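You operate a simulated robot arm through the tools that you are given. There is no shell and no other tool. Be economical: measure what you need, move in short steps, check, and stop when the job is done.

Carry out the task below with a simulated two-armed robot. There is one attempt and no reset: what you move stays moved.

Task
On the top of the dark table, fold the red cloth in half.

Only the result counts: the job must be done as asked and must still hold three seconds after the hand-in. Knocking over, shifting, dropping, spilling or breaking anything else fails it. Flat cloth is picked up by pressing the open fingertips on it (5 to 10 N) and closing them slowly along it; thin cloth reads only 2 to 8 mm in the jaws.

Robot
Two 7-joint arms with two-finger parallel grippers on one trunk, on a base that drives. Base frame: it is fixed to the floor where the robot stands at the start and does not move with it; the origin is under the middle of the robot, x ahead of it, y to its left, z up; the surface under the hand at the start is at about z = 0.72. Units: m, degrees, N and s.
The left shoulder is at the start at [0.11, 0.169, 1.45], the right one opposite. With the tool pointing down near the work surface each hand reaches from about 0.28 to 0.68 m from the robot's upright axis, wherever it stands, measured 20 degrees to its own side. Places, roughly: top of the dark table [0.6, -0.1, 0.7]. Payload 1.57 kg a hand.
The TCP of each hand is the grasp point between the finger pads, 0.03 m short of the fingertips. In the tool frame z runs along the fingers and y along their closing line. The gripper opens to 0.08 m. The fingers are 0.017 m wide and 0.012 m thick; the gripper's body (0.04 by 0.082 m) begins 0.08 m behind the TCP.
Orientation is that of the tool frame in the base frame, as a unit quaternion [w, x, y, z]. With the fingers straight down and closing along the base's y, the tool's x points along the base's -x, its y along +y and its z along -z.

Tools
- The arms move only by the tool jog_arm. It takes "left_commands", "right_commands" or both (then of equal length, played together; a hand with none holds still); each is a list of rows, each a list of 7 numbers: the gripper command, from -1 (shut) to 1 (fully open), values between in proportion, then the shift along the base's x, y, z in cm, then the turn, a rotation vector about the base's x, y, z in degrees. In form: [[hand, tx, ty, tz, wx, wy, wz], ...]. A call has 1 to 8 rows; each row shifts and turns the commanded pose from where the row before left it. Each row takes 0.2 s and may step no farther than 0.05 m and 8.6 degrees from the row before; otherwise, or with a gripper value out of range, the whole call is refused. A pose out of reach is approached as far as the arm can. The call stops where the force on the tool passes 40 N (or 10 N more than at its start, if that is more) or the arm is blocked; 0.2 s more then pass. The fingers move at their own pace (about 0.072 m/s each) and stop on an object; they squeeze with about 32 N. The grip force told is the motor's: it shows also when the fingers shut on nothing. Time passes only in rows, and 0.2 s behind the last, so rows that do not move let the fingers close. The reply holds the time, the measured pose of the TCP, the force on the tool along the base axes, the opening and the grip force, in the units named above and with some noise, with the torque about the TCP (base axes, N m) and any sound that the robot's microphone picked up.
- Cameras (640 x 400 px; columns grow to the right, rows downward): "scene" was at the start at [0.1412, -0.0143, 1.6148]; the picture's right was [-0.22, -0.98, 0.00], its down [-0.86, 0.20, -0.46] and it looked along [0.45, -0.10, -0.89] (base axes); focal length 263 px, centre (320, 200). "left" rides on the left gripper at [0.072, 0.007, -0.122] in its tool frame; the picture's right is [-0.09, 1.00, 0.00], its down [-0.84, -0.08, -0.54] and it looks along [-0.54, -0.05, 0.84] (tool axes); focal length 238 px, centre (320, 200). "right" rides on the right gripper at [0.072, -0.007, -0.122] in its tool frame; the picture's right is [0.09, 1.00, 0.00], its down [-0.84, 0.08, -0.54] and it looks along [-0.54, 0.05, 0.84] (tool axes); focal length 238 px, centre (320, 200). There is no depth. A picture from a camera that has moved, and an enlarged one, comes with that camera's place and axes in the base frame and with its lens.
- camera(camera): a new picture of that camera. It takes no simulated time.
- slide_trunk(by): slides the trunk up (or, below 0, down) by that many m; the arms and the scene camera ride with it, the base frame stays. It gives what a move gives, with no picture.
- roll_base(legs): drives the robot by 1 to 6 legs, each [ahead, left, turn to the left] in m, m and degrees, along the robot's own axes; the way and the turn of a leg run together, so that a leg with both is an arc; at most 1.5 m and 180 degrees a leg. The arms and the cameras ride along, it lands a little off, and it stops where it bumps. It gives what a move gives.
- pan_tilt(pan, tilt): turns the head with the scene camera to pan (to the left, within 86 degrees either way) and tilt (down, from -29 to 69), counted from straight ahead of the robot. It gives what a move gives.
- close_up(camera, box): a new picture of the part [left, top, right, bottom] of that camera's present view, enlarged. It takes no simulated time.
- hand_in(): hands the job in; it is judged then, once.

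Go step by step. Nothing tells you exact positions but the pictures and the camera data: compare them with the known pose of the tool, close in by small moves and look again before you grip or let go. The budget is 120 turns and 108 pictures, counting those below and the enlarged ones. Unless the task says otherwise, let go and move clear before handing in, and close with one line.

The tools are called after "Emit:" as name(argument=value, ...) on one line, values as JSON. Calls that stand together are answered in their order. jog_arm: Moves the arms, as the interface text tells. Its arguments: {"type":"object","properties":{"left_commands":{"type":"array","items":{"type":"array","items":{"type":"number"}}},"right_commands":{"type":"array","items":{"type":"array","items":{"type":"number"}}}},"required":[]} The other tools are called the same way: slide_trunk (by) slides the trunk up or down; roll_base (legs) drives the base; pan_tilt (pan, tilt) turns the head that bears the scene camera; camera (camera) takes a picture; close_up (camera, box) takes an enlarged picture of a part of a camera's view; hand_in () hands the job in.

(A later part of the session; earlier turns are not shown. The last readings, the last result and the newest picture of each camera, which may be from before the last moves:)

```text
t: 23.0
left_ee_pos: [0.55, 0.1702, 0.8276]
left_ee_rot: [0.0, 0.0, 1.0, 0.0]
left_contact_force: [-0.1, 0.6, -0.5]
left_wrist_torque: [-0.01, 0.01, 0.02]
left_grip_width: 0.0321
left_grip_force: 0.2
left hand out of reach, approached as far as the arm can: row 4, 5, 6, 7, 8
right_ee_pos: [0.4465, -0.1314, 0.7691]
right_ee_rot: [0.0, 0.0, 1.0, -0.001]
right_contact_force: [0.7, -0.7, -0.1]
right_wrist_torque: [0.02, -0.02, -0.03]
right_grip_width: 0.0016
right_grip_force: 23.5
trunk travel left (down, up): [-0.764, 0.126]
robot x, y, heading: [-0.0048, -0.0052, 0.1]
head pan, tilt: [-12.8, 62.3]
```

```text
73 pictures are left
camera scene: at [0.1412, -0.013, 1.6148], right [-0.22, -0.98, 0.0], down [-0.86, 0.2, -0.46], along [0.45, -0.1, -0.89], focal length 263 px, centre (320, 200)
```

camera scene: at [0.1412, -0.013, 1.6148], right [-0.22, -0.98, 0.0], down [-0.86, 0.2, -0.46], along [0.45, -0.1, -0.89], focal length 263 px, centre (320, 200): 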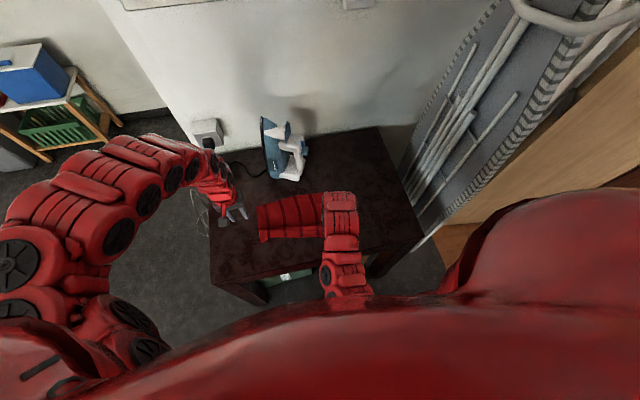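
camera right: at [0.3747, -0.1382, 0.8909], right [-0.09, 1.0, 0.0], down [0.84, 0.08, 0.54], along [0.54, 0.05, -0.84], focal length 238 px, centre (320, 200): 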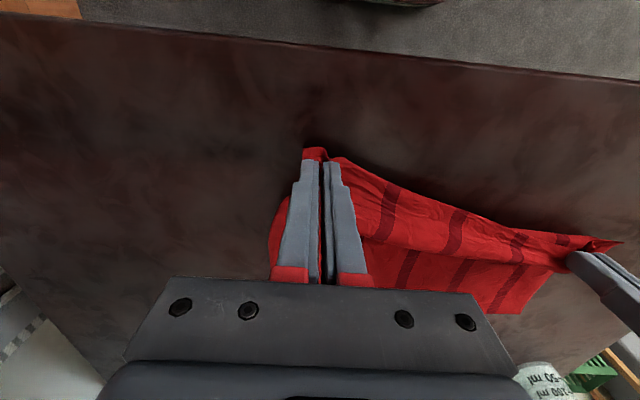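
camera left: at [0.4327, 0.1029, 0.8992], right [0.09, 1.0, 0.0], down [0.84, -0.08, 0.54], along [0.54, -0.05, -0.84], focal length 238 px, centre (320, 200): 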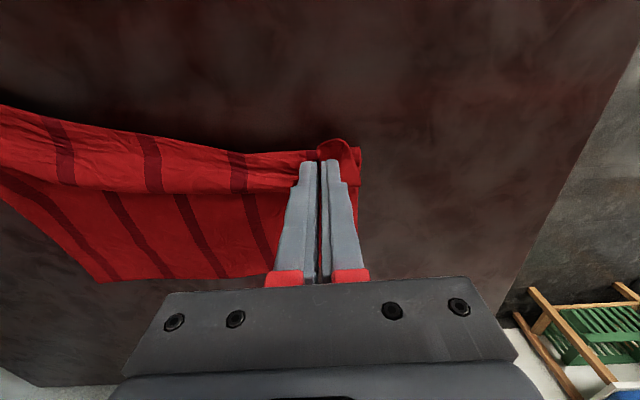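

Emit:
jog_arm(left_commands=[[-0.2, -1, 3, 1, 0, 0, 0], [-0.2, -1, 3, 1, 0, 0, 0], [-0.2, -1, 3, 2, 0, 0, 0], [-0.2, -1, 2, 2, 0, 0, 0], [-0.2, 0, 0, 2, 0, 0, 0], [-0.2, 0, 0, 2, 0, 0, 0], [-0.2, 0, 0, 2, 0, 0, 0]])

Emit:
camera(camera="scene")

```text
t: 24.6
left_ee_pos: [0.5897, 0.2962, 0.9152]
left_ee_rot: [0.0, 0.001, 1.0, 0.0]
left_contact_force: [-0.4, 0.3, -0.5]
left_wrist_torque: [0.04, 0.0, -0.02]
left_grip_width: 0.0321
left_grip_force: 0.0
left hand out of reach, approached as far as the arm can: row 1, 2, 3, 4, 5, 6, 7
right_ee_pos: [0.4467, -0.1321, 0.7687]
right_ee_rot: [0.0, 0.0, 1.0, 0.0]
right_contact_force: [0.0, 0.6, -0.5]
right_wrist_torque: [0.02, -0.02, -0.02]
right_grip_width: 0.0016
right_grip_force: 23.4
trunk travel left (down, up): [-0.764, 0.126]
robot x, y, heading: [-0.0012, -0.0064, -0.3]
head pan, tilt: [-12.8, 62.3]
```

```text
72 pictures are left
camera scene: at [0.1412, -0.0141, 1.6148], right [-0.22, -0.98, 0.0], down [-0.86, 0.2, -0.46], along [0.45, -0.1, -0.89], focal length 263 px, centre (320, 200)
```

scene: 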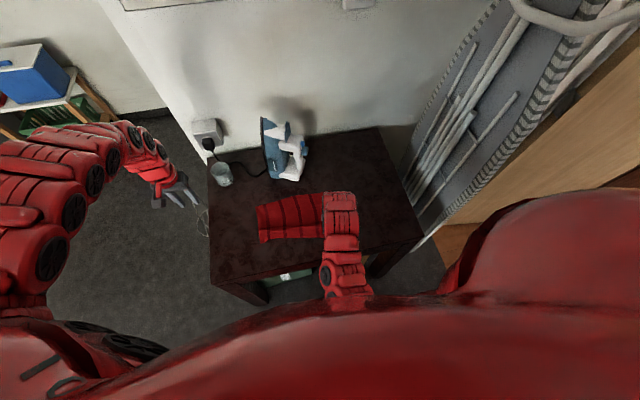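

The left arm is on a joint limit with its elbow far out. I try yawing the hand to free it, well clear of everything.

Emit:
jog_arm(left_commands=[[-0.2, 0, 0, 1, 0, 0, -8], [-0.2, 0, 0, 1, 0, 0, -8], [-0.2, 0, 0, 0, 0, 0, -8], [-0.2, 0, 0, 0, 0, 0, -8], [-0.2, -2, 0, 0, 0, 0, 0], [-0.2, -2, 0, 0, 0, 0, 0], [-0.2, -2, 0, 0, 0, 0, 0]])

```text
t: 26.2
left_ee_pos: [0.5783, 0.3106, 0.9048]
left_ee_rot: [-0.001, 0.276, 0.961, -0.002]
left_contact_force: [0.1, -0.4, -0.8]
left_wrist_torque: [0.0, 0.04, 0.02]
left_grip_width: 0.0318
left_grip_force: 0.1
left hand out of reach, approached as far as the arm can: row 1, 2, 5, 6, 7
right_ee_pos: [0.4473, -0.131, 0.7696]
right_ee_rot: [-0.001, 0.0, 1.0, 0.0]
right_contact_force: [0.2, 0.6, -1.0]
right_wrist_torque: [-0.01, 0.02, -0.03]
right_grip_width: 0.002
right_grip_force: 23.6
trunk travel left (down, up): [-0.764, 0.126]
robot x, y, heading: [0.0009, -0.001, -0.2]
head pan, tilt: [-12.8, 62.3]
```

Emit:
jog_arm(left_commands=[[-0.2, 0, 0, 0, -8, 0, 0], [-0.2, 0, 0, 0, -8, 0, 0], [-0.2, 0, 0, 0, -8, 0, 0], [-0.2, -2, 0, 1, 0, 0, 0], [-0.2, -2, 0, 1, 0, 0, 0], [-0.2, -2, 0, 1, 0, 0, 0]])

Emit:
camera(camera="scene")

```text
t: 27.6
left_ee_pos: [0.5411, 0.3104, 0.9254]
left_ee_rot: [0.057, 0.27, 0.94, -0.201]
left_contact_force: [0.2, 0.1, -0.9]
left_wrist_torque: [-0.02, 0.02, -0.01]
left_grip_width: 0.0321
left_grip_force: 0.1
left hand out of reach, approached as far as the arm can: row 6
right_ee_pos: [0.447, -0.1321, 0.7699]
right_ee_rot: [-0.001, -0.001, 1.0, 0.0]
right_contact_force: [-0.2, 0.6, 0.3]
right_wrist_torque: [-0.01, -0.01, -0.01]
right_grip_width: 0.0015
right_grip_force: 23.7
trunk travel left (down, up): [-0.764, 0.126]
robot x, y, heading: [0.0009, 0.0005, -0.2]
head pan, tilt: [-12.8, 62.3]
```

```text
71 pictures are left
camera scene: at [0.1416, -0.0132, 1.6147], right [-0.22, -0.98, 0.0], down [-0.86, 0.19, -0.46], along [0.45, -0.1, -0.89], focal length 263 px, centre (320, 200)
```

scene: 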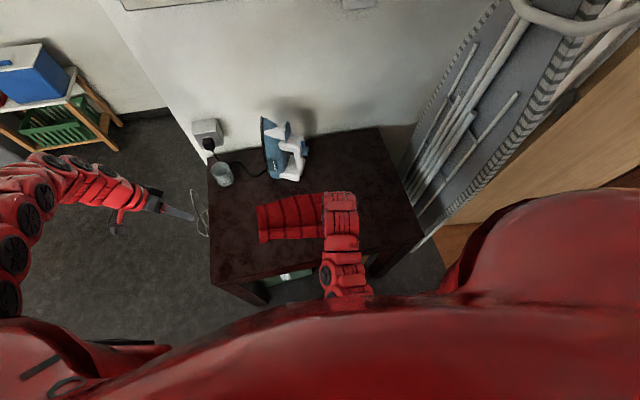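

The limit is wrist pitch. I release the right corner too, laid flat near its original spot, and lift clear so I can reset the left arm's posture freely.

Emit:
jog_arm(right_commands=[[-1, -0.8, -0.3, -0.5, 0, 0, 0], [-1, -0.4, 0, -0.9, 0, 0, 0], [-0.6, 0, 0, 0, 0, 0, 0], [-0.3, 0, 0, 0, 0, 0, 0], [-0.2, 0, 0, 1, 0, 0, 0], [-0.2, 0, 0, 3, 0, 0, 0], [-0.2, 0, 0, 4, 0, 0, 0], [-0.2, 0, 0, 4, 0, 0, 0]], left_commands=[[0, 0, 3, -2, 0, 0, 0], [0, 1, 3, -2, 4, 0, 0], [0, 2, 3, -2, 4, 0, 0], [0, 3, 2, -2, 4, 0, 0], [0, 3, 2, -2, 4, 0, 4], [0, 3, 2, -3, 4, 0, 6], [0, 2, 0, -3, 4, 0, 6], [0, 2, 0, -3, 0, 0, 6]])

Emit:
camera(camera="scene")

Emit:
camera(camera="right")

```text
t: 29.4
left_ee_pos: [0.6176, 0.428, 0.8282]
left_ee_rot: [0.017, 0.174, 0.984, -0.019]
left_contact_force: [-0.1, -0.4, 0.7]
left_wrist_torque: [0.0, -0.02, 0.0]
left_grip_width: 0.04
left_grip_force: 0.0
left hand out of reach, approached as far as the arm can: row 5, 6, 7, 8
right_ee_pos: [0.4337, -0.1336, 0.8757]
right_ee_rot: [-0.001, -0.001, 1.0, 0.001]
right_contact_force: [0.1, 0.4, -0.2]
right_wrist_torque: [0.04, -0.01, -0.04]
right_grip_width: 0.032
right_grip_force: 0.1
trunk travel left (down, up): [-0.764, 0.126]
robot x, y, heading: [0.0022, -0.0023, -0.2]
head pan, tilt: [-12.8, 62.3]
```

```text
70 pictures are left
camera scene: at [0.1404, -0.0137, 1.6149], right [-0.22, -0.98, 0.0], down [-0.86, 0.2, -0.46], along [0.45, -0.1, -0.89], focal length 263 px, centre (320, 200)
```

scene: 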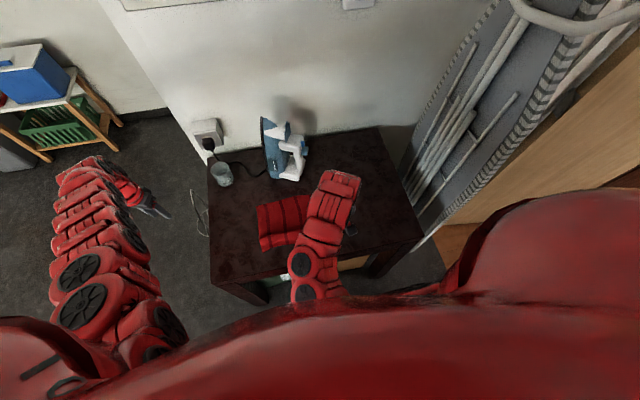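

```text
69 pictures are left
camera right: at [0.3626, -0.1402, 0.9972], right [-0.09, 1.0, 0.0], down [0.84, 0.08, 0.54], along [0.54, 0.05, -0.84], focal length 238 px, centre (320, 200)
```

right: 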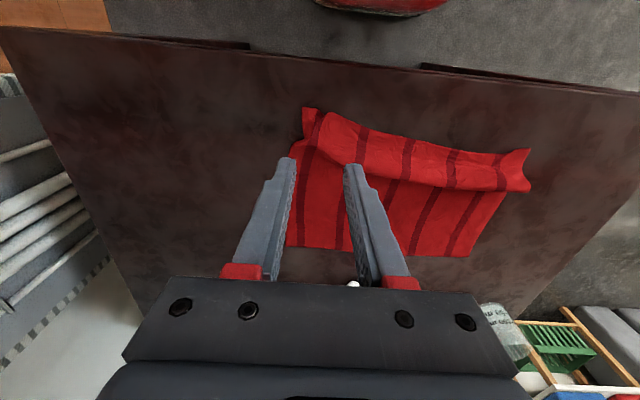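

The cloth is loosely back with a bulge on its left half. The left arm is now nearly straight, so I try retracting it with the hand upright to see whether the elbow drops.

Emit:
jog_arm(left_commands=[[0, 0, 0, -2, 2, 0, 8], [0, 0, 0, -3, 0, 0, 8], [0, 0, 0, -3, 0, 0, 4], [0, 0, 0, -3, 0, 0, 0], [0, -3, 0, 0, 0, 0, 0], [0, -3, 0, 0, 0, 0, 0], [0, -3, 0, 0, 0, 0, 0], [0, -3, 0, 0, 0, 0, 0]])

Emit:
camera(camera="scene")

```text
t: 31.2
left_ee_pos: [0.4839, 0.4156, 0.7839]
left_ee_rot: [0.016, 0.047, 0.999, 0.001]
left_contact_force: [-0.7, 0.2, -0.2]
left_wrist_torque: [0.0, -0.02, 0.01]
left_grip_width: 0.0396
left_grip_force: 0.0
left hand out of reach, approached as far as the arm can: row 1, 2, 3, 4
right_ee_pos: [0.4352, -0.1333, 0.8759]
right_ee_rot: [0.001, -0.002, 1.0, 0.0]
right_contact_force: [-0.8, -0.4, 0.2]
right_wrist_torque: [0.0, -0.05, -0.02]
right_grip_width: 0.0321
right_grip_force: 0.1
trunk travel left (down, up): [-0.764, 0.126]
robot x, y, heading: [0.0015, 0.0002, 0.3]
head pan, tilt: [-12.8, 62.3]
```

```text
68 pictures are left
camera scene: at [0.14, -0.0148, 1.6149], right [-0.22, -0.98, 0.0], down [-0.86, 0.2, -0.46], along [0.45, -0.1, -0.89], focal length 263 px, centre (320, 200)
```

scene: 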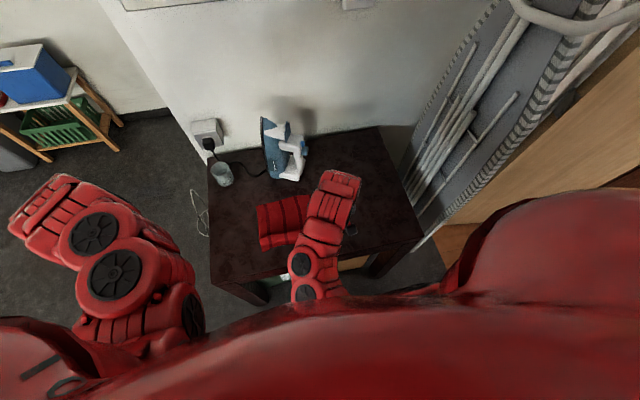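

The elbow is back in a good posture. I raise the left hand and bring it over the cloth's left side, correcting the small tilt.

Emit:
jog_arm(left_commands=[[0, 0, 0, 4, 0, 0, 5], [0, 0, 0, 4, 0, 0, 0], [0, 0, -3, 3, 0, 0, 0], [0, -1, -4, 0, 0, 0, 0], [0, -1, -4, 0, 0, 0, 0], [0, -1, -4, 0, 0, 0, 0], [0, -1, -4, 0, 0, 0, 0], [0, -1, -4, 0, 0, 0, 0]])

Emit:
camera(camera="scene")

Emit:
camera(camera="left")

```text
t: 33.0
left_ee_pos: [0.5704, 0.2415, 0.8678]
left_ee_rot: [0.013, 0.003, 1.0, 0.001]
left_contact_force: [0.1, 0.8, 0.0]
left_wrist_torque: [0.01, -0.02, -0.01]
left_grip_width: 0.0399
left_grip_force: 0.1
left hand out of reach, approached as far as the arm can: row 2, 3, 4, 5, 6, 7, 8
right_ee_pos: [0.4355, -0.1346, 0.8747]
right_ee_rot: [0.0, 0.0, 1.0, 0.0]
right_contact_force: [-0.4, -0.2, -0.1]
right_wrist_torque: [0.01, 0.0, -0.03]
right_grip_width: 0.0321
right_grip_force: 0.0
trunk travel left (down, up): [-0.764, 0.126]
robot x, y, heading: [-0.0036, 0.0005, 0.1]
head pan, tilt: [-12.8, 62.3]
```

```text
67 pictures are left
camera scene: at [0.1414, -0.0158, 1.6147], right [-0.22, -0.98, 0.0], down [-0.86, 0.2, -0.46], along [0.45, -0.1, -0.89], focal length 263 px, centre (320, 200)
```

scene: 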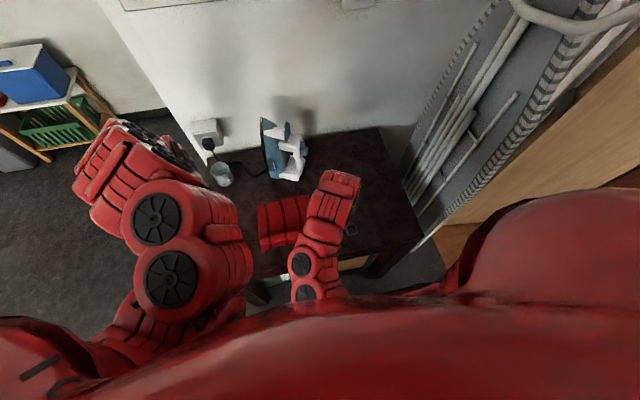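

```text
66 pictures are left
camera left: at [0.4961, 0.2473, 0.9896], right [0.1, 1.0, 0.0], down [0.82, -0.08, 0.56], along [0.56, -0.05, -0.83], focal length 238 px, centre (320, 200)
```

left: 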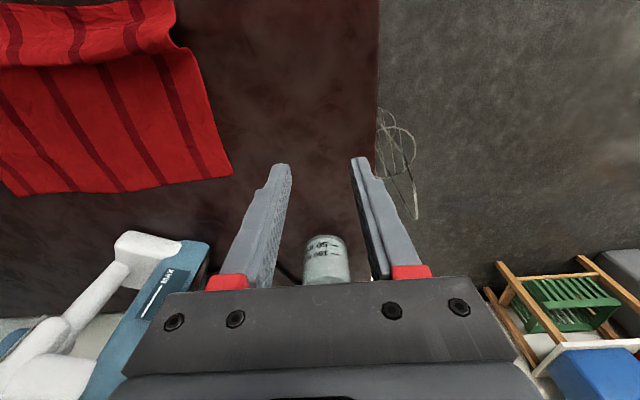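

Emit:
jog_arm(left_commands=[[0, -1, 0, -2, 0, 0, 0], [0, -2, 0, -2, 0, 0, 0], [0, -2, 0, -2, 0, 0, 0], [0, -2, 0, -1, 0, 0, 0], [0, -2, 0, 0, 0, 0, 0], [0, -2, 0, 0, 0, 0, 0], [0, -2, 0, 0, 0, 0, 0]])

Emit:
camera(camera="scene")

```text
t: 34.6
left_ee_pos: [0.5609, 0.2418, 0.8484]
left_ee_rot: [0.015, 0.005, 1.0, 0.001]
left_contact_force: [1.0, 0.4, 0.4]
left_wrist_torque: [0.01, -0.01, 0.0]
left_grip_width: 0.04
left_grip_force: 0.1
left hand out of reach, approached as far as the arm can: row 2, 3, 4, 5, 6, 7
right_ee_pos: [0.4357, -0.1343, 0.8748]
right_ee_rot: [0.0, 0.0, 1.0, 0.0]
right_contact_force: [0.0, 0.2, 0.0]
right_wrist_torque: [0.03, 0.0, 0.02]
right_grip_width: 0.0321
right_grip_force: 0.0
trunk travel left (down, up): [-0.764, 0.126]
robot x, y, heading: [-0.0031, 0.0, 0.2]
head pan, tilt: [-12.8, 62.3]
```

```text
65 pictures are left
camera scene: at [0.1412, -0.0143, 1.6148], right [-0.22, -0.98, 0.0], down [-0.86, 0.2, -0.46], along [0.45, -0.1, -0.89], focal length 263 px, centre (320, 200)
```

scene: 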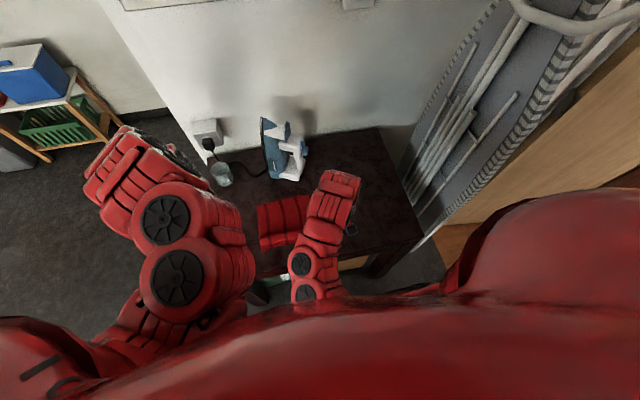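

The left arm is again in an elbow-up limit. I try tilting it free, and move the right hand aside to view the cloth.

Emit:
jog_arm(left_commands=[[0, 0, 1, 0, 0, -8, 0], [0, 0, 1, 0, 0, -8, 0], [0, -1, 1, 0, 0, -8, 0], [0, -2, 1, 0, 0, -8, 0], [0, -3, 1, 0, 0, 0, 0], [0, -3, 1, 0, 0, 0, 0], [0, -3, 1, 0, 0, 0, 0], [0, -3, 1, 0, 0, 0, 0]], right_commands=[[-0.2, 0, -3, 0, 0, 0, 0], [-0.2, 0, -3, 0, 0, 0, 0], [-0.2, 0, -3, 0, 0, 0, 0], [-0.2, 0, -3, 0, 0, 0, 0], [-0.2, 0, 0, 0, 0, 0, 0], [-0.2, 0, 0, 0, 0, 0, 0], [-0.2, 0, 0, 0, 0, 0, 0], [-0.2, 0, 0, 0, 0, 0, 0]])

Emit:
camera(camera="scene")

Emit:
close_up(camera="scene", box=[230, 160, 370, 248])

```text
t: 36.4
left_ee_pos: [0.629, 0.417, 0.907]
left_ee_rot: [0.256, 0.004, 0.967, 0.001]
left_contact_force: [0.6, -0.3, 0.4]
left_wrist_torque: [-0.01, 0.04, 0.0]
left_grip_width: 0.04
left_grip_force: 0.0
left hand out of reach, approached as far as the arm can: row 1, 2, 3, 4, 5, 6, 7, 8
right_ee_pos: [0.4362, -0.2549, 0.8759]
right_ee_rot: [0.001, 0.0, 1.0, -0.001]
right_contact_force: [-0.1, 0.4, 0.1]
right_wrist_torque: [0.0, 0.01, -0.01]
right_grip_width: 0.0321
right_grip_force: 0.0
trunk travel left (down, up): [-0.764, 0.126]
robot x, y, heading: [-0.0007, -0.0003, -0.1]
head pan, tilt: [-12.8, 62.3]
```

```text
64 pictures are left
camera scene: at [0.1406, -0.0136, 1.6149], right [-0.22, -0.98, 0.0], down [-0.86, 0.2, -0.46], along [0.45, -0.1, -0.89], focal length 263 px, centre (320, 200)
```

scene: 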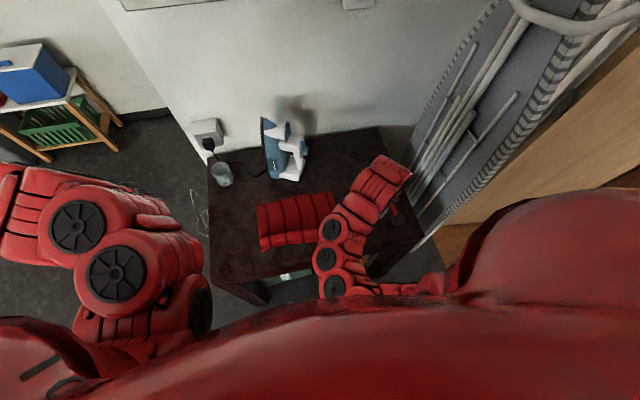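

```text
4.55 times, centred on (300, 204) of scene
camera zoom: at [0.1406, -0.0136, 1.6149], right [-0.22, -0.98, 0.0], down [-0.86, 0.2, -0.46], along [0.45, -0.1, -0.89], focal length 1194 px, centre (411, 182)
```

zoom: 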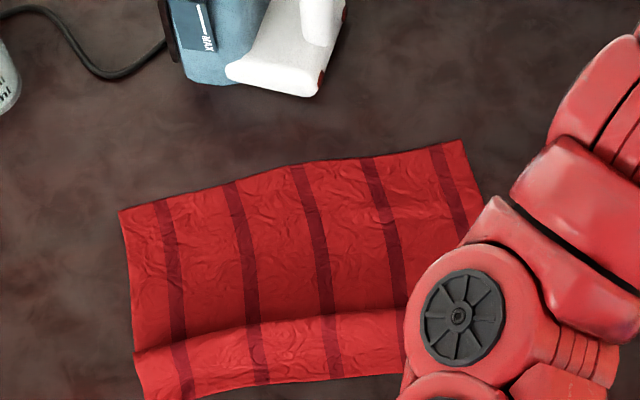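

The cloth's far edge is straight at x≈0.62, and the near part has a wrinkle. A two-handed fold is best, so I try to restore the left arm by stretching it down beside the table and bringing it back up.

Emit:
jog_arm(left_commands=[[0, 0, 1, -3, 0, 8, 0], [0, 0, 1, -4, 0, 8, 0], [0, 0, 1, -4, 0, 8, 0], [0, -2, 1, -4, 0, 6, 0], [0, -3, 0, -4, 0, 0, 0], [0, -3, 0, -4, 0, 0, 0], [0, -3, 0, -4, 0, 0, 0], [0, -3, 0, -4, 0, 0, 0]])

Emit:
jog_arm(left_commands=[[0, -3, 0, -4, 0, 0, 0], [0, -3, 0, -4, 0, 0, 0], [0, -2, 0, -4, 0, 0, 0], [0, 0, 0, -4, 0, 0, 0]])

Emit:
camera(camera="scene")

```text
t: 38.2
left_ee_pos: [0.4741, 0.4246, 0.6489]
left_ee_rot: [-0.003, 0.003, 1.0, 0.001]
left_contact_force: [-0.3, 0.5, 1.0]
left_wrist_torque: [-0.03, -0.01, -0.03]
left_grip_width: 0.0402
left_grip_force: 0.1
left hand out of reach, approached as far as the arm can: row 3, 4, 6, 8
right_ee_pos: [0.4357, -0.2554, 0.8753]
right_ee_rot: [0.0, 0.0, 1.0, -0.001]
right_contact_force: [0.1, -0.8, 0.1]
right_wrist_torque: [0.02, -0.02, -0.04]
right_grip_width: 0.0323
right_grip_force: 0.0
trunk travel left (down, up): [-0.764, 0.126]
robot x, y, heading: [-0.0027, -0.002, -0.3]
head pan, tilt: [-12.8, 62.3]
```

```text
t: 39.2
left_ee_pos: [0.3984, 0.4116, 0.5911]
left_ee_rot: [-0.003, 0.003, 1.0, 0.001]
left_contact_force: [-0.2, -0.6, 0.8]
left_wrist_torque: [0.0, -0.01, -0.01]
left_grip_width: 0.04
left_grip_force: 0.0
left hand out of reach, approached as far as the arm can: row 1, 2, 3, 4
right_ee_pos: [0.4353, -0.2551, 0.8758]
right_ee_rot: [-0.001, 0.001, 1.0, 0.0]
right_contact_force: [0.3, 0.6, -1.0]
right_wrist_torque: [-0.03, 0.0, 0.0]
right_grip_width: 0.032
right_grip_force: 0.0
trunk travel left (down, up): [-0.764, 0.126]
robot x, y, heading: [0.0001, -0.0019, 0.0]
head pan, tilt: [-12.8, 62.3]
```

```text
62 pictures are left
camera scene: at [0.1412, -0.0142, 1.6148], right [-0.22, -0.98, 0.0], down [-0.86, 0.2, -0.46], along [0.45, -0.1, -0.89], focal length 263 px, centre (320, 200)
```

scene: 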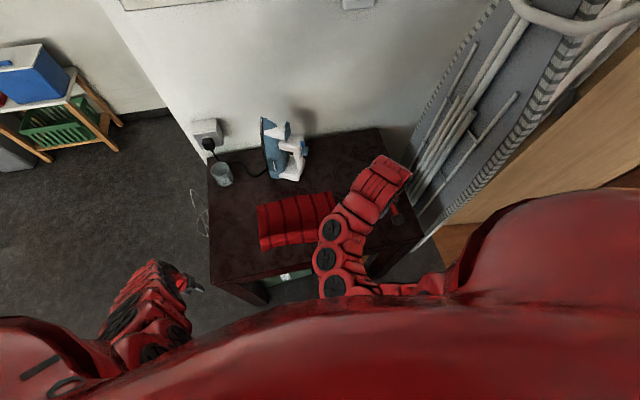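

The left arm is now straight down. I raise it vertically and see where the elbow goes.

Emit:
jog_arm(left_commands=[[0, 0, 0, 4, 0, 0, 0], [0, 0, 0, 4, 0, 0, 0], [0, 0, 0, 4, 0, 0, 0], [0, 0, 0, 4, 0, 0, 0], [0, 0, 0, 4, 0, 0, 0]])

Emit:
camera(camera="scene")

```text
t: 40.4
left_ee_pos: [0.4164, 0.4251, 0.7763]
left_ee_rot: [-0.002, 0.003, 1.0, 0.0]
left_contact_force: [-0.2, 0.0, 0.5]
left_wrist_torque: [0.01, -0.02, -0.02]
left_grip_width: 0.0398
left_grip_force: 0.0
left hand out of reach, approached as far as the arm can: row 5
right_ee_pos: [0.4348, -0.254, 0.8765]
right_ee_rot: [-0.001, 0.001, 1.0, -0.001]
right_contact_force: [0.3, 1.0, 0.1]
right_wrist_torque: [-0.03, 0.02, -0.01]
right_grip_width: 0.032
right_grip_force: 0.0
trunk travel left (down, up): [-0.764, 0.126]
robot x, y, heading: [-0.0015, 0.002, 0.2]
head pan, tilt: [-12.8, 62.3]
```

```text
61 pictures are left
camera scene: at [0.1397, -0.0116, 1.6149], right [-0.22, -0.98, 0.0], down [-0.86, 0.19, -0.47], along [0.45, -0.1, -0.89], focal length 263 px, centre (320, 200)
```

scene: 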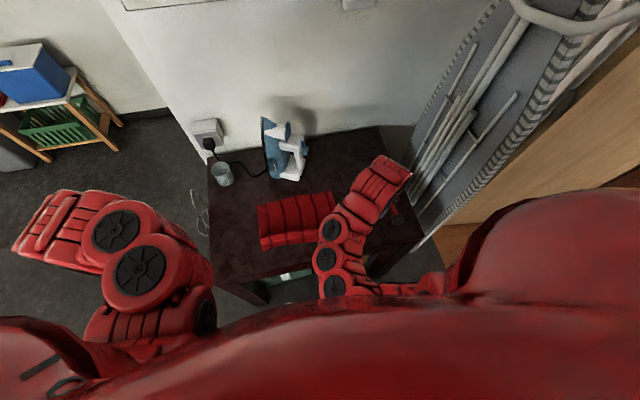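

The elbow still swings forward. With the arm straight, yawing the hand should also roll the elbow, so I try that: down, yaw, up.

Emit:
jog_arm(left_commands=[[0, 0, 0, -4, 0, 0, 0], [0, 0, 0, -4, 0, 0, 0], [0, 0, 0, -4, 0, 0, 0], [0, 0, 0, -4, 0, 0, 0], [0, 0, 0, -4, 0, 0, 0], [0, 0, 0, -4, 0, 0, 8]])

Emit:
jog_arm(left_commands=[[0, 0, 0, -1, 0, 0, 8], [0, 0, 0, -1, 0, 0, 8], [0, 0, 0, -1, 0, 0, 8], [0, 0, 0, -1, 0, 0, 8], [0, 0, 0, -1, 0, 0, 8], [0, 0, 0, -1, 0, 0, 8], [0, 0, 0, -1, 0, 0, 8], [0, 0, 0, -1, 0, 0, 8]])

Emit:
jog_arm(left_commands=[[0, 0, 0, 4, 0, 0, 0], [0, 0, 0, 4, 0, 0, 0], [0, 0, 0, 4, 0, 0, 0], [0, 0, 0, 4, 0, 0, 0]])

Emit:
camera(camera="scene")

```text
t: 41.8
left_ee_pos: [0.3846, 0.4, 0.61]
left_ee_rot: [-0.006, -0.07, 0.998, -0.001]
left_contact_force: [2.6, -0.3, 1.7]
left_wrist_torque: [0.06, 0.21, -0.01]
left_grip_width: 0.0401
left_grip_force: 0.2
left hand out of reach, approached as far as the arm can: row 5, 6
right_ee_pos: [0.4348, -0.2566, 0.8758]
right_ee_rot: [0.0, -0.001, 1.0, 0.0]
right_contact_force: [0.8, 1.2, -0.4]
right_wrist_torque: [0.01, 0.01, -0.05]
right_grip_width: 0.032
right_grip_force: 0.0
trunk travel left (down, up): [-0.764, 0.126]
robot x, y, heading: [-0.0021, 0.0004, 0.4]
head pan, tilt: [-12.8, 62.3]
```

```text
t: 43.6
left_ee_pos: [0.3642, 0.3856, 0.5668]
left_ee_rot: [-0.007, -0.581, 0.814, 0.001]
left_contact_force: [0.6, -1.0, -0.9]
left_wrist_torque: [0.01, 0.0, -0.02]
left_grip_width: 0.0399
left_grip_force: 0.1
left hand out of reach, approached as far as the arm can: row 4, 5, 8
right_ee_pos: [0.4359, -0.2564, 0.8759]
right_ee_rot: [-0.001, 0.0, 1.0, 0.0]
right_contact_force: [-0.8, -0.3, 0.2]
right_wrist_torque: [0.04, 0.03, 0.04]
right_grip_width: 0.0321
right_grip_force: 0.0
trunk travel left (down, up): [-0.764, 0.126]
robot x, y, heading: [0.0016, 0.0034, -0.1]
head pan, tilt: [-12.8, 62.3]
```

```text
t: 44.6
left_ee_pos: [0.3644, 0.3849, 0.7265]
left_ee_rot: [-0.001, -0.584, 0.811, -0.001]
left_contact_force: [-0.1, -0.6, 1.2]
left_wrist_torque: [0.01, 0.03, 0.03]
left_grip_width: 0.04
left_grip_force: 0.0
right_ee_pos: [0.436, -0.2563, 0.8752]
right_ee_rot: [0.001, 0.001, 1.0, 0.0]
right_contact_force: [0.1, -0.4, -0.2]
right_wrist_torque: [-0.01, 0.0, -0.01]
right_grip_width: 0.0321
right_grip_force: 0.1
trunk travel left (down, up): [-0.764, 0.126]
robot x, y, heading: [0.0029, -0.0023, -0.1]
head pan, tilt: [-12.8, 62.3]
```

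```text
60 pictures are left
camera scene: at [0.1407, -0.0147, 1.6148], right [-0.22, -0.98, 0.0], down [-0.86, 0.2, -0.46], along [0.45, -0.1, -0.89], focal length 263 px, centre (320, 200)
```

scene: 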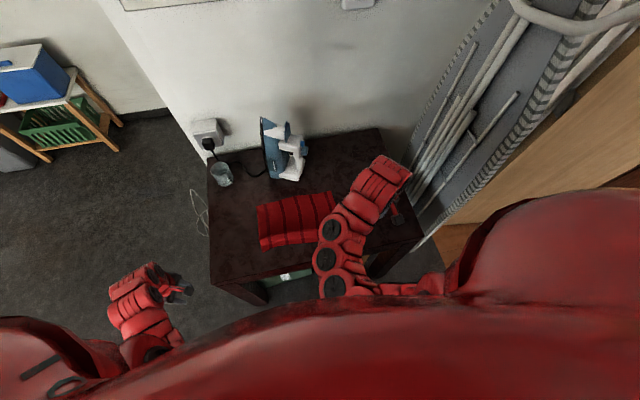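

That worked: the elbow is now low and back. I raise the hand and unwind the yaw.

Emit:
jog_arm(left_commands=[[0, 0, 0, 3, 0, 0, -8], [0, 0, 0, 3, 0, 0, -8], [0, 0, 0, 3, 0, 0, -8], [0, 1, 0, 3, 0, 0, -8], [0, 1, 0, 3, 0, 0, -8], [0, 1, -1, 0, 0, 0, -8], [0, 1, -1, 0, 0, 0, -8], [0, 1, -1, 0, 0, 0, -8]])

Emit:
jog_arm(left_commands=[[0, 0, -2, 0, 0, 0, -7.5], [0, 0, -3, 0, 0, 0, 0], [0, 0, -3, 0, 0, 0, 0], [0, 0, -3, 0, 0, 0, 0], [0, 0, -2, 0, 0, 0, 0]])

Emit:
camera(camera="scene")

Emit:
camera(camera="left")

```text
t: 46.4
left_ee_pos: [0.4157, 0.3545, 0.8768]
left_ee_rot: [-0.002, -0.065, 0.998, 0.001]
left_contact_force: [-0.2, -0.8, 0.5]
left_wrist_torque: [-0.01, 0.02, -0.01]
left_grip_width: 0.04
left_grip_force: 0.1
right_ee_pos: [0.4366, -0.2561, 0.8753]
right_ee_rot: [0.0, 0.001, 1.0, 0.001]
right_contact_force: [0.5, 0.5, 0.1]
right_wrist_torque: [-0.02, 0.0, 0.01]
right_grip_width: 0.032
right_grip_force: 0.1
trunk travel left (down, up): [-0.764, 0.126]
robot x, y, heading: [0.001, -0.0004, -0.1]
head pan, tilt: [-12.8, 62.3]
```

```text
t: 47.6
left_ee_pos: [0.4143, 0.2251, 0.8776]
left_ee_rot: [-0.003, -0.001, 1.0, 0.001]
left_contact_force: [-0.9, 0.6, 0.5]
left_wrist_torque: [0.03, -0.02, 0.04]
left_grip_width: 0.04
left_grip_force: 0.0
right_ee_pos: [0.4356, -0.2566, 0.8756]
right_ee_rot: [-0.001, 0.0, 1.0, 0.0]
right_contact_force: [0.1, -0.5, -0.3]
right_wrist_torque: [-0.03, 0.02, 0.0]
right_grip_width: 0.032
right_grip_force: 0.0
trunk travel left (down, up): [-0.764, 0.126]
robot x, y, heading: [0.0013, -0.0001, 0.2]
head pan, tilt: [-12.8, 62.3]
```

```text
59 pictures are left
camera scene: at [0.1412, -0.0145, 1.6148], right [-0.22, -0.98, 0.0], down [-0.86, 0.2, -0.46], along [0.45, -0.1, -0.89], focal length 263 px, centre (320, 200)
```

scene: 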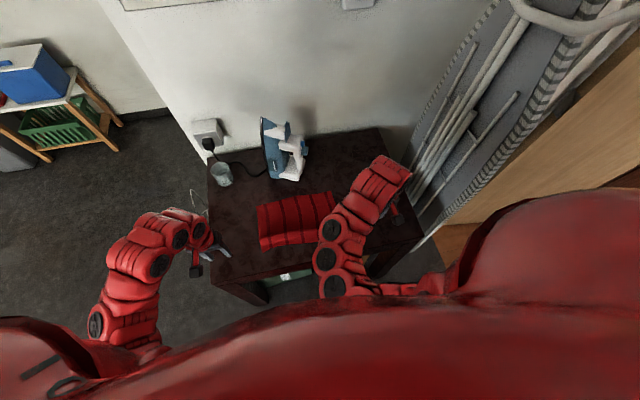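

```text
58 pictures are left
camera left: at [0.3438, 0.2307, 1.0007], right [0.09, 1.0, 0.0], down [0.84, -0.08, 0.54], along [0.54, -0.05, -0.84], focal length 238 px, centre (320, 200)
```

left: 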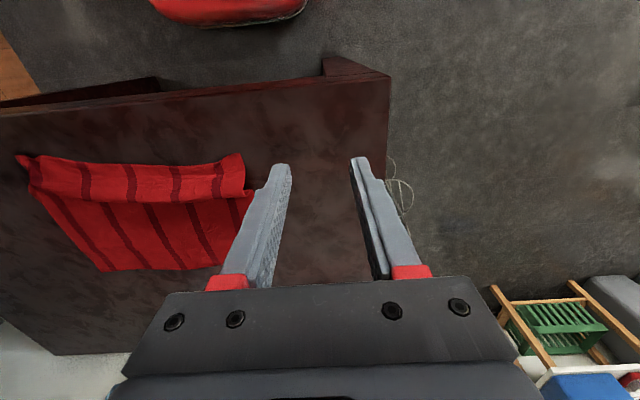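

The left arm is fully recovered. I bring both hands over the near corners for a close look.

Emit:
jog_arm(left_commands=[[0, 0.9, -3, -1.4, 0, 0, 0], [0, 0.9, -3, -1.4, 0, 0, 0], [0, 0.9, -3, -1.4, 0, 0, 0], [0, 0.9, -3, -1.4, 0, 0, 0], [-0.3, 0, 0, 0, 0, 0, 0]], right_commands=[[0, 0, 3.1, -1.4, 0, 0, 0], [0, 0, 3.1, -1.4, 0, 0, 0], [0, 0, 3.1, -1.4, 0, 0, 0], [0, 0, 3.1, -1.4, 0, 0, 0], [-0.3, 0, 0, 0, 0, 0, 0]])

Emit:
camera(camera="left")

Emit:
camera(camera="right")

```text
t: 48.8
left_ee_pos: [0.4512, 0.106, 0.8215]
left_ee_rot: [-0.003, -0.001, 1.0, 0.001]
left_contact_force: [-0.5, 0.2, 0.5]
left_wrist_torque: [0.0, -0.02, -0.02]
left_grip_width: 0.0278
left_grip_force: 0.0
right_ee_pos: [0.4343, -0.1303, 0.8196]
right_ee_rot: [0.0, 0.0, 1.0, 0.001]
right_contact_force: [-0.1, 0.0, 0.1]
right_wrist_torque: [0.02, -0.01, 0.0]
right_grip_width: 0.028
right_grip_force: 0.1
trunk travel left (down, up): [-0.764, 0.126]
robot x, y, heading: [0.0004, 0.0026, 0.2]
head pan, tilt: [-12.8, 62.3]
```

```text
57 pictures are left
camera left: at [0.3798, 0.1114, 0.9453], right [0.09, 1.0, 0.0], down [0.84, -0.08, 0.54], along [0.53, -0.05, -0.84], focal length 238 px, centre (320, 200)
```

left: 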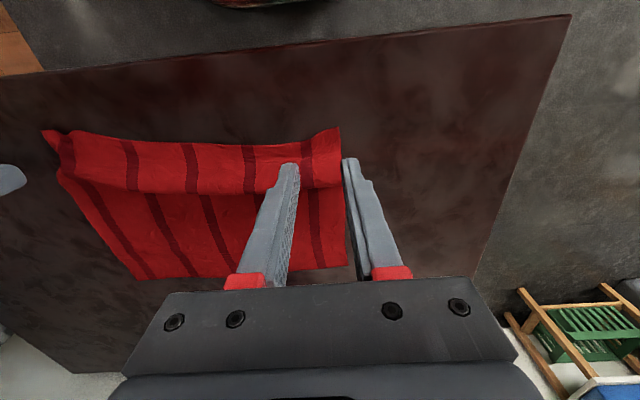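

```text
56 pictures are left
camera right: at [0.3623, -0.1375, 0.941], right [-0.09, 1.0, 0.0], down [0.84, 0.08, 0.54], along [0.54, 0.05, -0.84], focal length 238 px, centre (320, 200)
```

right: 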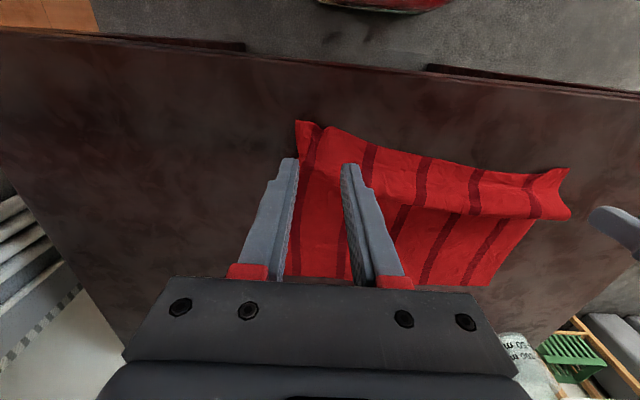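

I lower onto the near edge with the fingers half overlapping it, to keep the held lip very short.

Emit:
jog_arm(left_commands=[[-0.4, 0.5, -1.1, -1.4, 0, 0, 0], [-0.4, 0, 0, -2, 0, 0, 0], [-0.4, 0, 0, -2, 0, 0, 0], [-0.4, 0, 0, -0.5, 0, 0, 0], [-0.4, 0, 0, 0, 0, 0, 0]], right_commands=[[-0.4, 0, 0.4, -1.2, 0, 0, 0], [-0.4, 0, 0, -2, 0, 0, 0], [-0.4, 0, 0, -2, 0, 0, 0], [-0.4, 0, 0, -0.5, 0, 0, 0], [-0.4, 0, 0, 0, 0, 0, 0]])

Emit:
close_up(camera="left", box=[220, 80, 420, 205])

Emit:
close_up(camera="right", box=[220, 80, 420, 205])

```text
t: 50.0
left_ee_pos: [0.455, 0.0942, 0.7623]
left_ee_rot: [-0.003, 0.0, 1.0, 0.001]
left_contact_force: [-0.1, 1.2, -0.2]
left_wrist_torque: [0.0, 0.0, 0.0]
left_grip_width: 0.0239
left_grip_force: 0.1
right_ee_pos: [0.4349, -0.1264, 0.7636]
right_ee_rot: [0.0, 0.001, 1.0, 0.0]
right_contact_force: [-0.4, -0.1, 0.9]
right_wrist_torque: [0.01, 0.03, 0.0]
right_grip_width: 0.0241
right_grip_force: 0.0
trunk travel left (down, up): [-0.764, 0.126]
robot x, y, heading: [0.0054, -0.0014, -0.1]
head pan, tilt: [-12.8, 62.3]
```

```text
3.20 times, centred on (320, 142) of left
camera zoom: at [0.3848, 0.1002, 0.886], right [0.09, 1.0, 0.0], down [0.84, -0.08, 0.54], along [0.53, -0.05, -0.84], focal length 763 px, centre (320, 384)
```

zoom: 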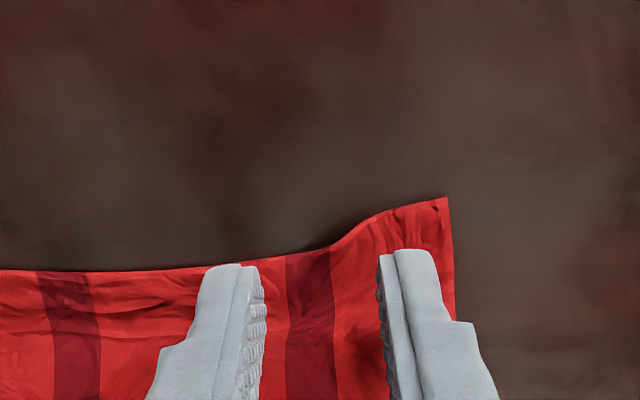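

```text
3.20 times, centred on (320, 142) of right
camera zoom: at [0.3625, -0.1334, 0.884], right [-0.09, 1.0, 0.0], down [0.84, 0.08, 0.54], along [0.54, 0.05, -0.84], focal length 763 px, centre (320, 384)
```

zoom: 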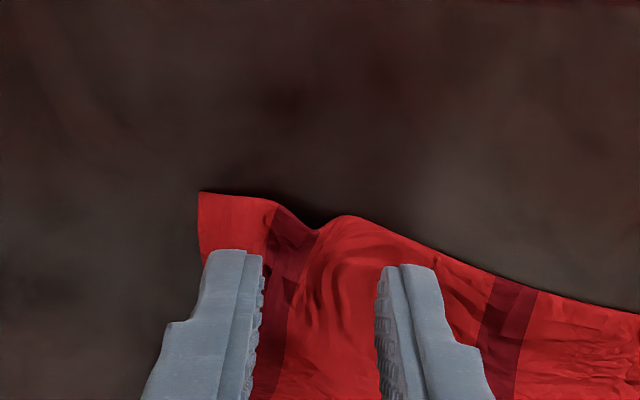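

Left is nicely on the edge, and the right moves 0.6 cm nearer the edge. Then both press down.

Emit:
jog_arm(left_commands=[[-0.4, -0.2, 0, -0.4, 0, 0, 0], [-0.4, 0, 0, -0.3, 0, 0, 0], [-0.4, 0, 0, -0.2, 0, 0, 0], [-0.4, 0, 0, 0, 0, 0, 0]], right_commands=[[-0.4, -0.6, 0, -0.4, 0, 0, 0], [-0.4, 0, 0, -0.3, 0, 0, 0], [-0.4, 0, 0, -0.3, 0, 0, 0], [-0.4, 0, 0, 0, 0, 0, 0]])

```text
t: 51.0
left_ee_pos: [0.4535, 0.0939, 0.7529]
left_ee_rot: [-0.002, -0.001, 1.0, 0.001]
left_contact_force: [0.4, -0.4, 0.1]
left_wrist_torque: [-0.01, 0.0, -0.03]
left_grip_width: 0.0239
left_grip_force: 0.0
right_ee_pos: [0.4279, -0.127, 0.7526]
right_ee_rot: [-0.001, 0.0, 1.0, 0.0]
right_contact_force: [-0.6, -0.3, -0.1]
right_wrist_torque: [0.01, 0.02, 0.0]
right_grip_width: 0.024
right_grip_force: 0.0
trunk travel left (down, up): [-0.764, 0.126]
robot x, y, heading: [0.0003, -0.0008, -0.1]
head pan, tilt: [-12.8, 62.3]
```

Emit:
jog_arm(left_commands=[[-0.4, 0, 0, -0.15, 0, 0, 0], [-0.4, 0, 0, -0.05, 0, 0, 0], [-0.4, 0, 0, 0, 0, 0, 0]], right_commands=[[-0.4, 0, 0, -0.15, 0, 0, 0], [-0.4, 0, 0, -0.05, 0, 0, 0], [-0.4, 0, 0, 0, 0, 0, 0]])

```text
t: 51.8
left_ee_pos: [0.4536, 0.0929, 0.7517]
left_ee_rot: [-0.001, -0.001, 1.0, 0.0]
left_contact_force: [0.9, -0.4, 2.7]
left_wrist_torque: [0.01, -0.03, 0.02]
left_grip_width: 0.024
left_grip_force: 0.1
right_ee_pos: [0.4291, -0.1275, 0.7523]
right_ee_rot: [0.001, 0.0, 1.0, -0.001]
right_contact_force: [-0.2, -0.1, 11.7]
right_wrist_torque: [0.01, -0.06, 0.02]
right_grip_width: 0.0239
right_grip_force: 0.2
trunk travel left (down, up): [-0.764, 0.126]
robot x, y, heading: [0.001, -0.0012, -0.1]
head pan, tilt: [-12.8, 62.3]
```

Emit:
jog_arm(left_commands=[[-0.4, 0, 0, -0.06, 0, 0, 0], [-0.46, 0, 0, 0, 0, 0, 0], [-0.53, 0, 0, -0.02, 0, 0, 0], [-0.6, 0, 0, 0, 0, 0, 0], [-0.67, 0, 0, -0.02, 0, 0, 0], [-0.74, 0, 0, 0, 0, 0, 0], [-0.81, 0, 0, 0, 0, 0, 0], [-0.88, 0, 0, 0, 0, 0, 0]], right_commands=[[-0.4, 0, 0, -0.02, 0, 0, 0], [-0.46, 0, 0, 0, 0, 0, 0], [-0.53, 0, 0, -0.02, 0, 0, 0], [-0.6, 0, 0, 0, 0, 0, 0], [-0.67, 0, 0, -0.02, 0, 0, 0], [-0.74, 0, 0, 0, 0, 0, 0], [-0.81, 0, 0, 0, 0, 0, 0], [-0.88, 0, 0, 0, 0, 0, 0]])

Emit:
close_up(camera="left", box=[220, 80, 420, 205])

Emit:
close_up(camera="right", box=[220, 80, 420, 205])

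```text
t: 53.6
left_ee_pos: [0.4522, 0.0947, 0.7521]
left_ee_rot: [-0.003, -0.001, 1.0, 0.001]
left_contact_force: [1.5, -1.0, 13.7]
left_wrist_torque: [0.03, -0.08, -0.01]
left_grip_width: 0.0055
left_grip_force: 3.7
right_ee_pos: [0.4283, -0.126, 0.7513]
right_ee_rot: [0.0, 0.0, 1.0, -0.001]
right_contact_force: [0.4, 1.6, 18.9]
right_wrist_torque: [-0.04, -0.09, 0.0]
right_grip_width: 0.004
right_grip_force: 0.0
trunk travel left (down, up): [-0.764, 0.126]
robot x, y, heading: [0.0031, 0.0, 0.1]
head pan, tilt: [-12.8, 62.3]
```

```text
3.20 times, centred on (320, 142) of left
camera zoom: at [0.3814, 0.1005, 0.8747], right [0.09, 1.0, 0.0], down [0.84, -0.08, 0.54], along [0.54, -0.05, -0.84], focal length 763 px, centre (320, 384)
```

zoom: 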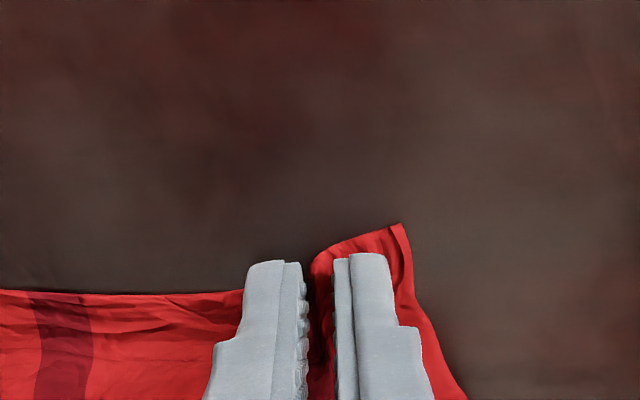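

```text
3.20 times, centred on (320, 142) of right
camera zoom: at [0.3556, -0.1333, 0.8725], right [-0.09, 1.0, 0.0], down [0.84, 0.08, 0.54], along [0.54, 0.05, -0.84], focal length 763 px, centre (320, 384)
```

zoom: 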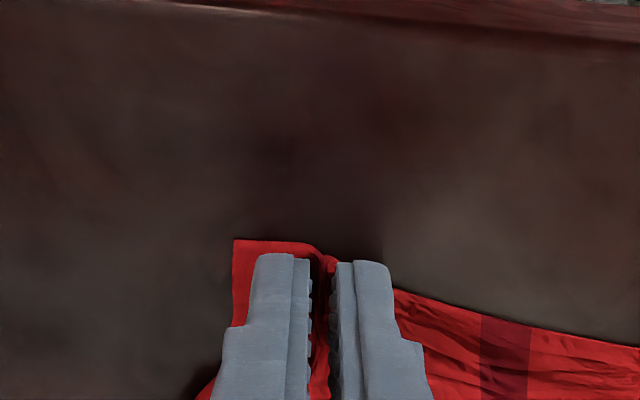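

Both pleats caught right at the edge. I shut the fingers, lift slightly and draw the near edge towards the robot to flatten the cloth.

Emit:
jog_arm(left_commands=[[-1, 0, 0, 0, 0, 0, 0], [-1, 0, 0, 0, 0, 0, 0], [-1, 0, 0, 1, 0, 0, 0], [-1, -1, 0, 0.5, 0, 0, 0], [-1, -1.2, 0, 0, 0, 0, 0], [-1, -1, 0, 0, 0, 0, 0], [-1, -0.6, 0.3, 0, 0, 0, 0], [-1, 0, 0, 0, 0, 0, 0]], right_commands=[[-1, 0, 0, 0, 0, 0, 0], [-1, 0, 0, 0, 0, 0, 0], [-1, 0, 0, 1, 0, 0, 0], [-1, 0, 0, 0.5, 0, 0, 0], [-1, 0, 0, 0, 0, 0, 0], [-1, -0.3, 0, 0, 0, 0, 0], [-1, -0.4, -0.3, 0, 0, 0, 0], [-1, 0, 0, 0, 0, 0, 0]])

Emit:
camera(camera="left")

Emit:
camera(camera="right")

Emit:
close_up(camera="scene", box=[220, 160, 380, 260])

```text
t: 55.4
left_ee_pos: [0.4148, 0.097, 0.7656]
left_ee_rot: [-0.004, -0.002, 1.0, 0.001]
left_contact_force: [-0.2, -4.2, -0.5]
left_wrist_torque: [-0.1, 0.0, -0.04]
left_grip_width: 0.0019
left_grip_force: 23.6
right_ee_pos: [0.4218, -0.1298, 0.7651]
right_ee_rot: [-0.001, -0.001, 1.0, 0.0]
right_contact_force: [0.5, 4.2, 0.7]
right_wrist_torque: [0.1, 0.0, -0.01]
right_grip_width: 0.0024
right_grip_force: 24.1
trunk travel left (down, up): [-0.764, 0.126]
robot x, y, heading: [0.002, 0.0008, -0.1]
head pan, tilt: [-12.8, 62.3]
```

```text
51 pictures are left
camera left: at [0.3449, 0.1033, 0.8882], right [0.09, 1.0, 0.0], down [0.84, -0.08, 0.54], along [0.53, -0.05, -0.84], focal length 238 px, centre (320, 200)
```

left: 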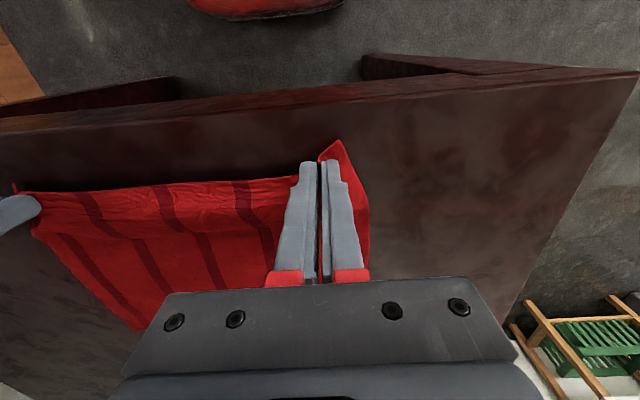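

```text
50 pictures are left
camera right: at [0.35, -0.1364, 0.8863], right [-0.09, 1.0, 0.0], down [0.84, 0.08, 0.54], along [0.54, 0.05, -0.84], focal length 238 px, centre (320, 200)
```

right: 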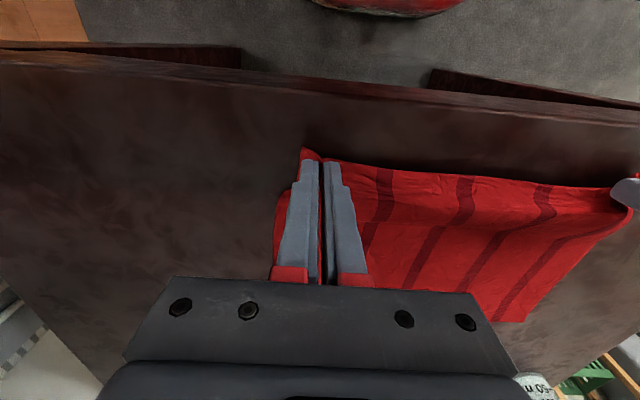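

```text
4.00 times, centred on (300, 210) of scene
camera zoom: at [0.1415, -0.0143, 1.6147], right [-0.22, -0.98, 0.0], down [-0.86, 0.2, -0.46], along [0.45, -0.1, -0.89], focal length 1051 px, centre (400, 160)
```

zoom: 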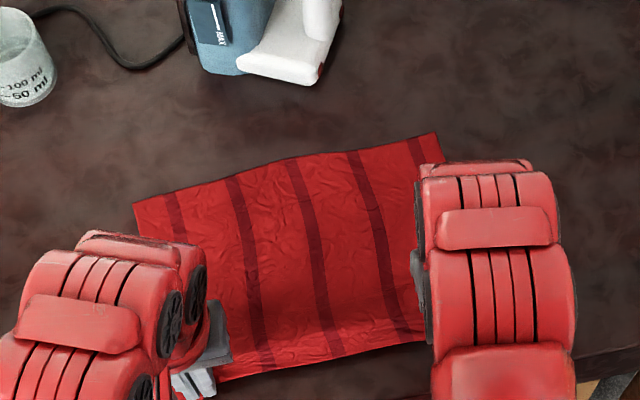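

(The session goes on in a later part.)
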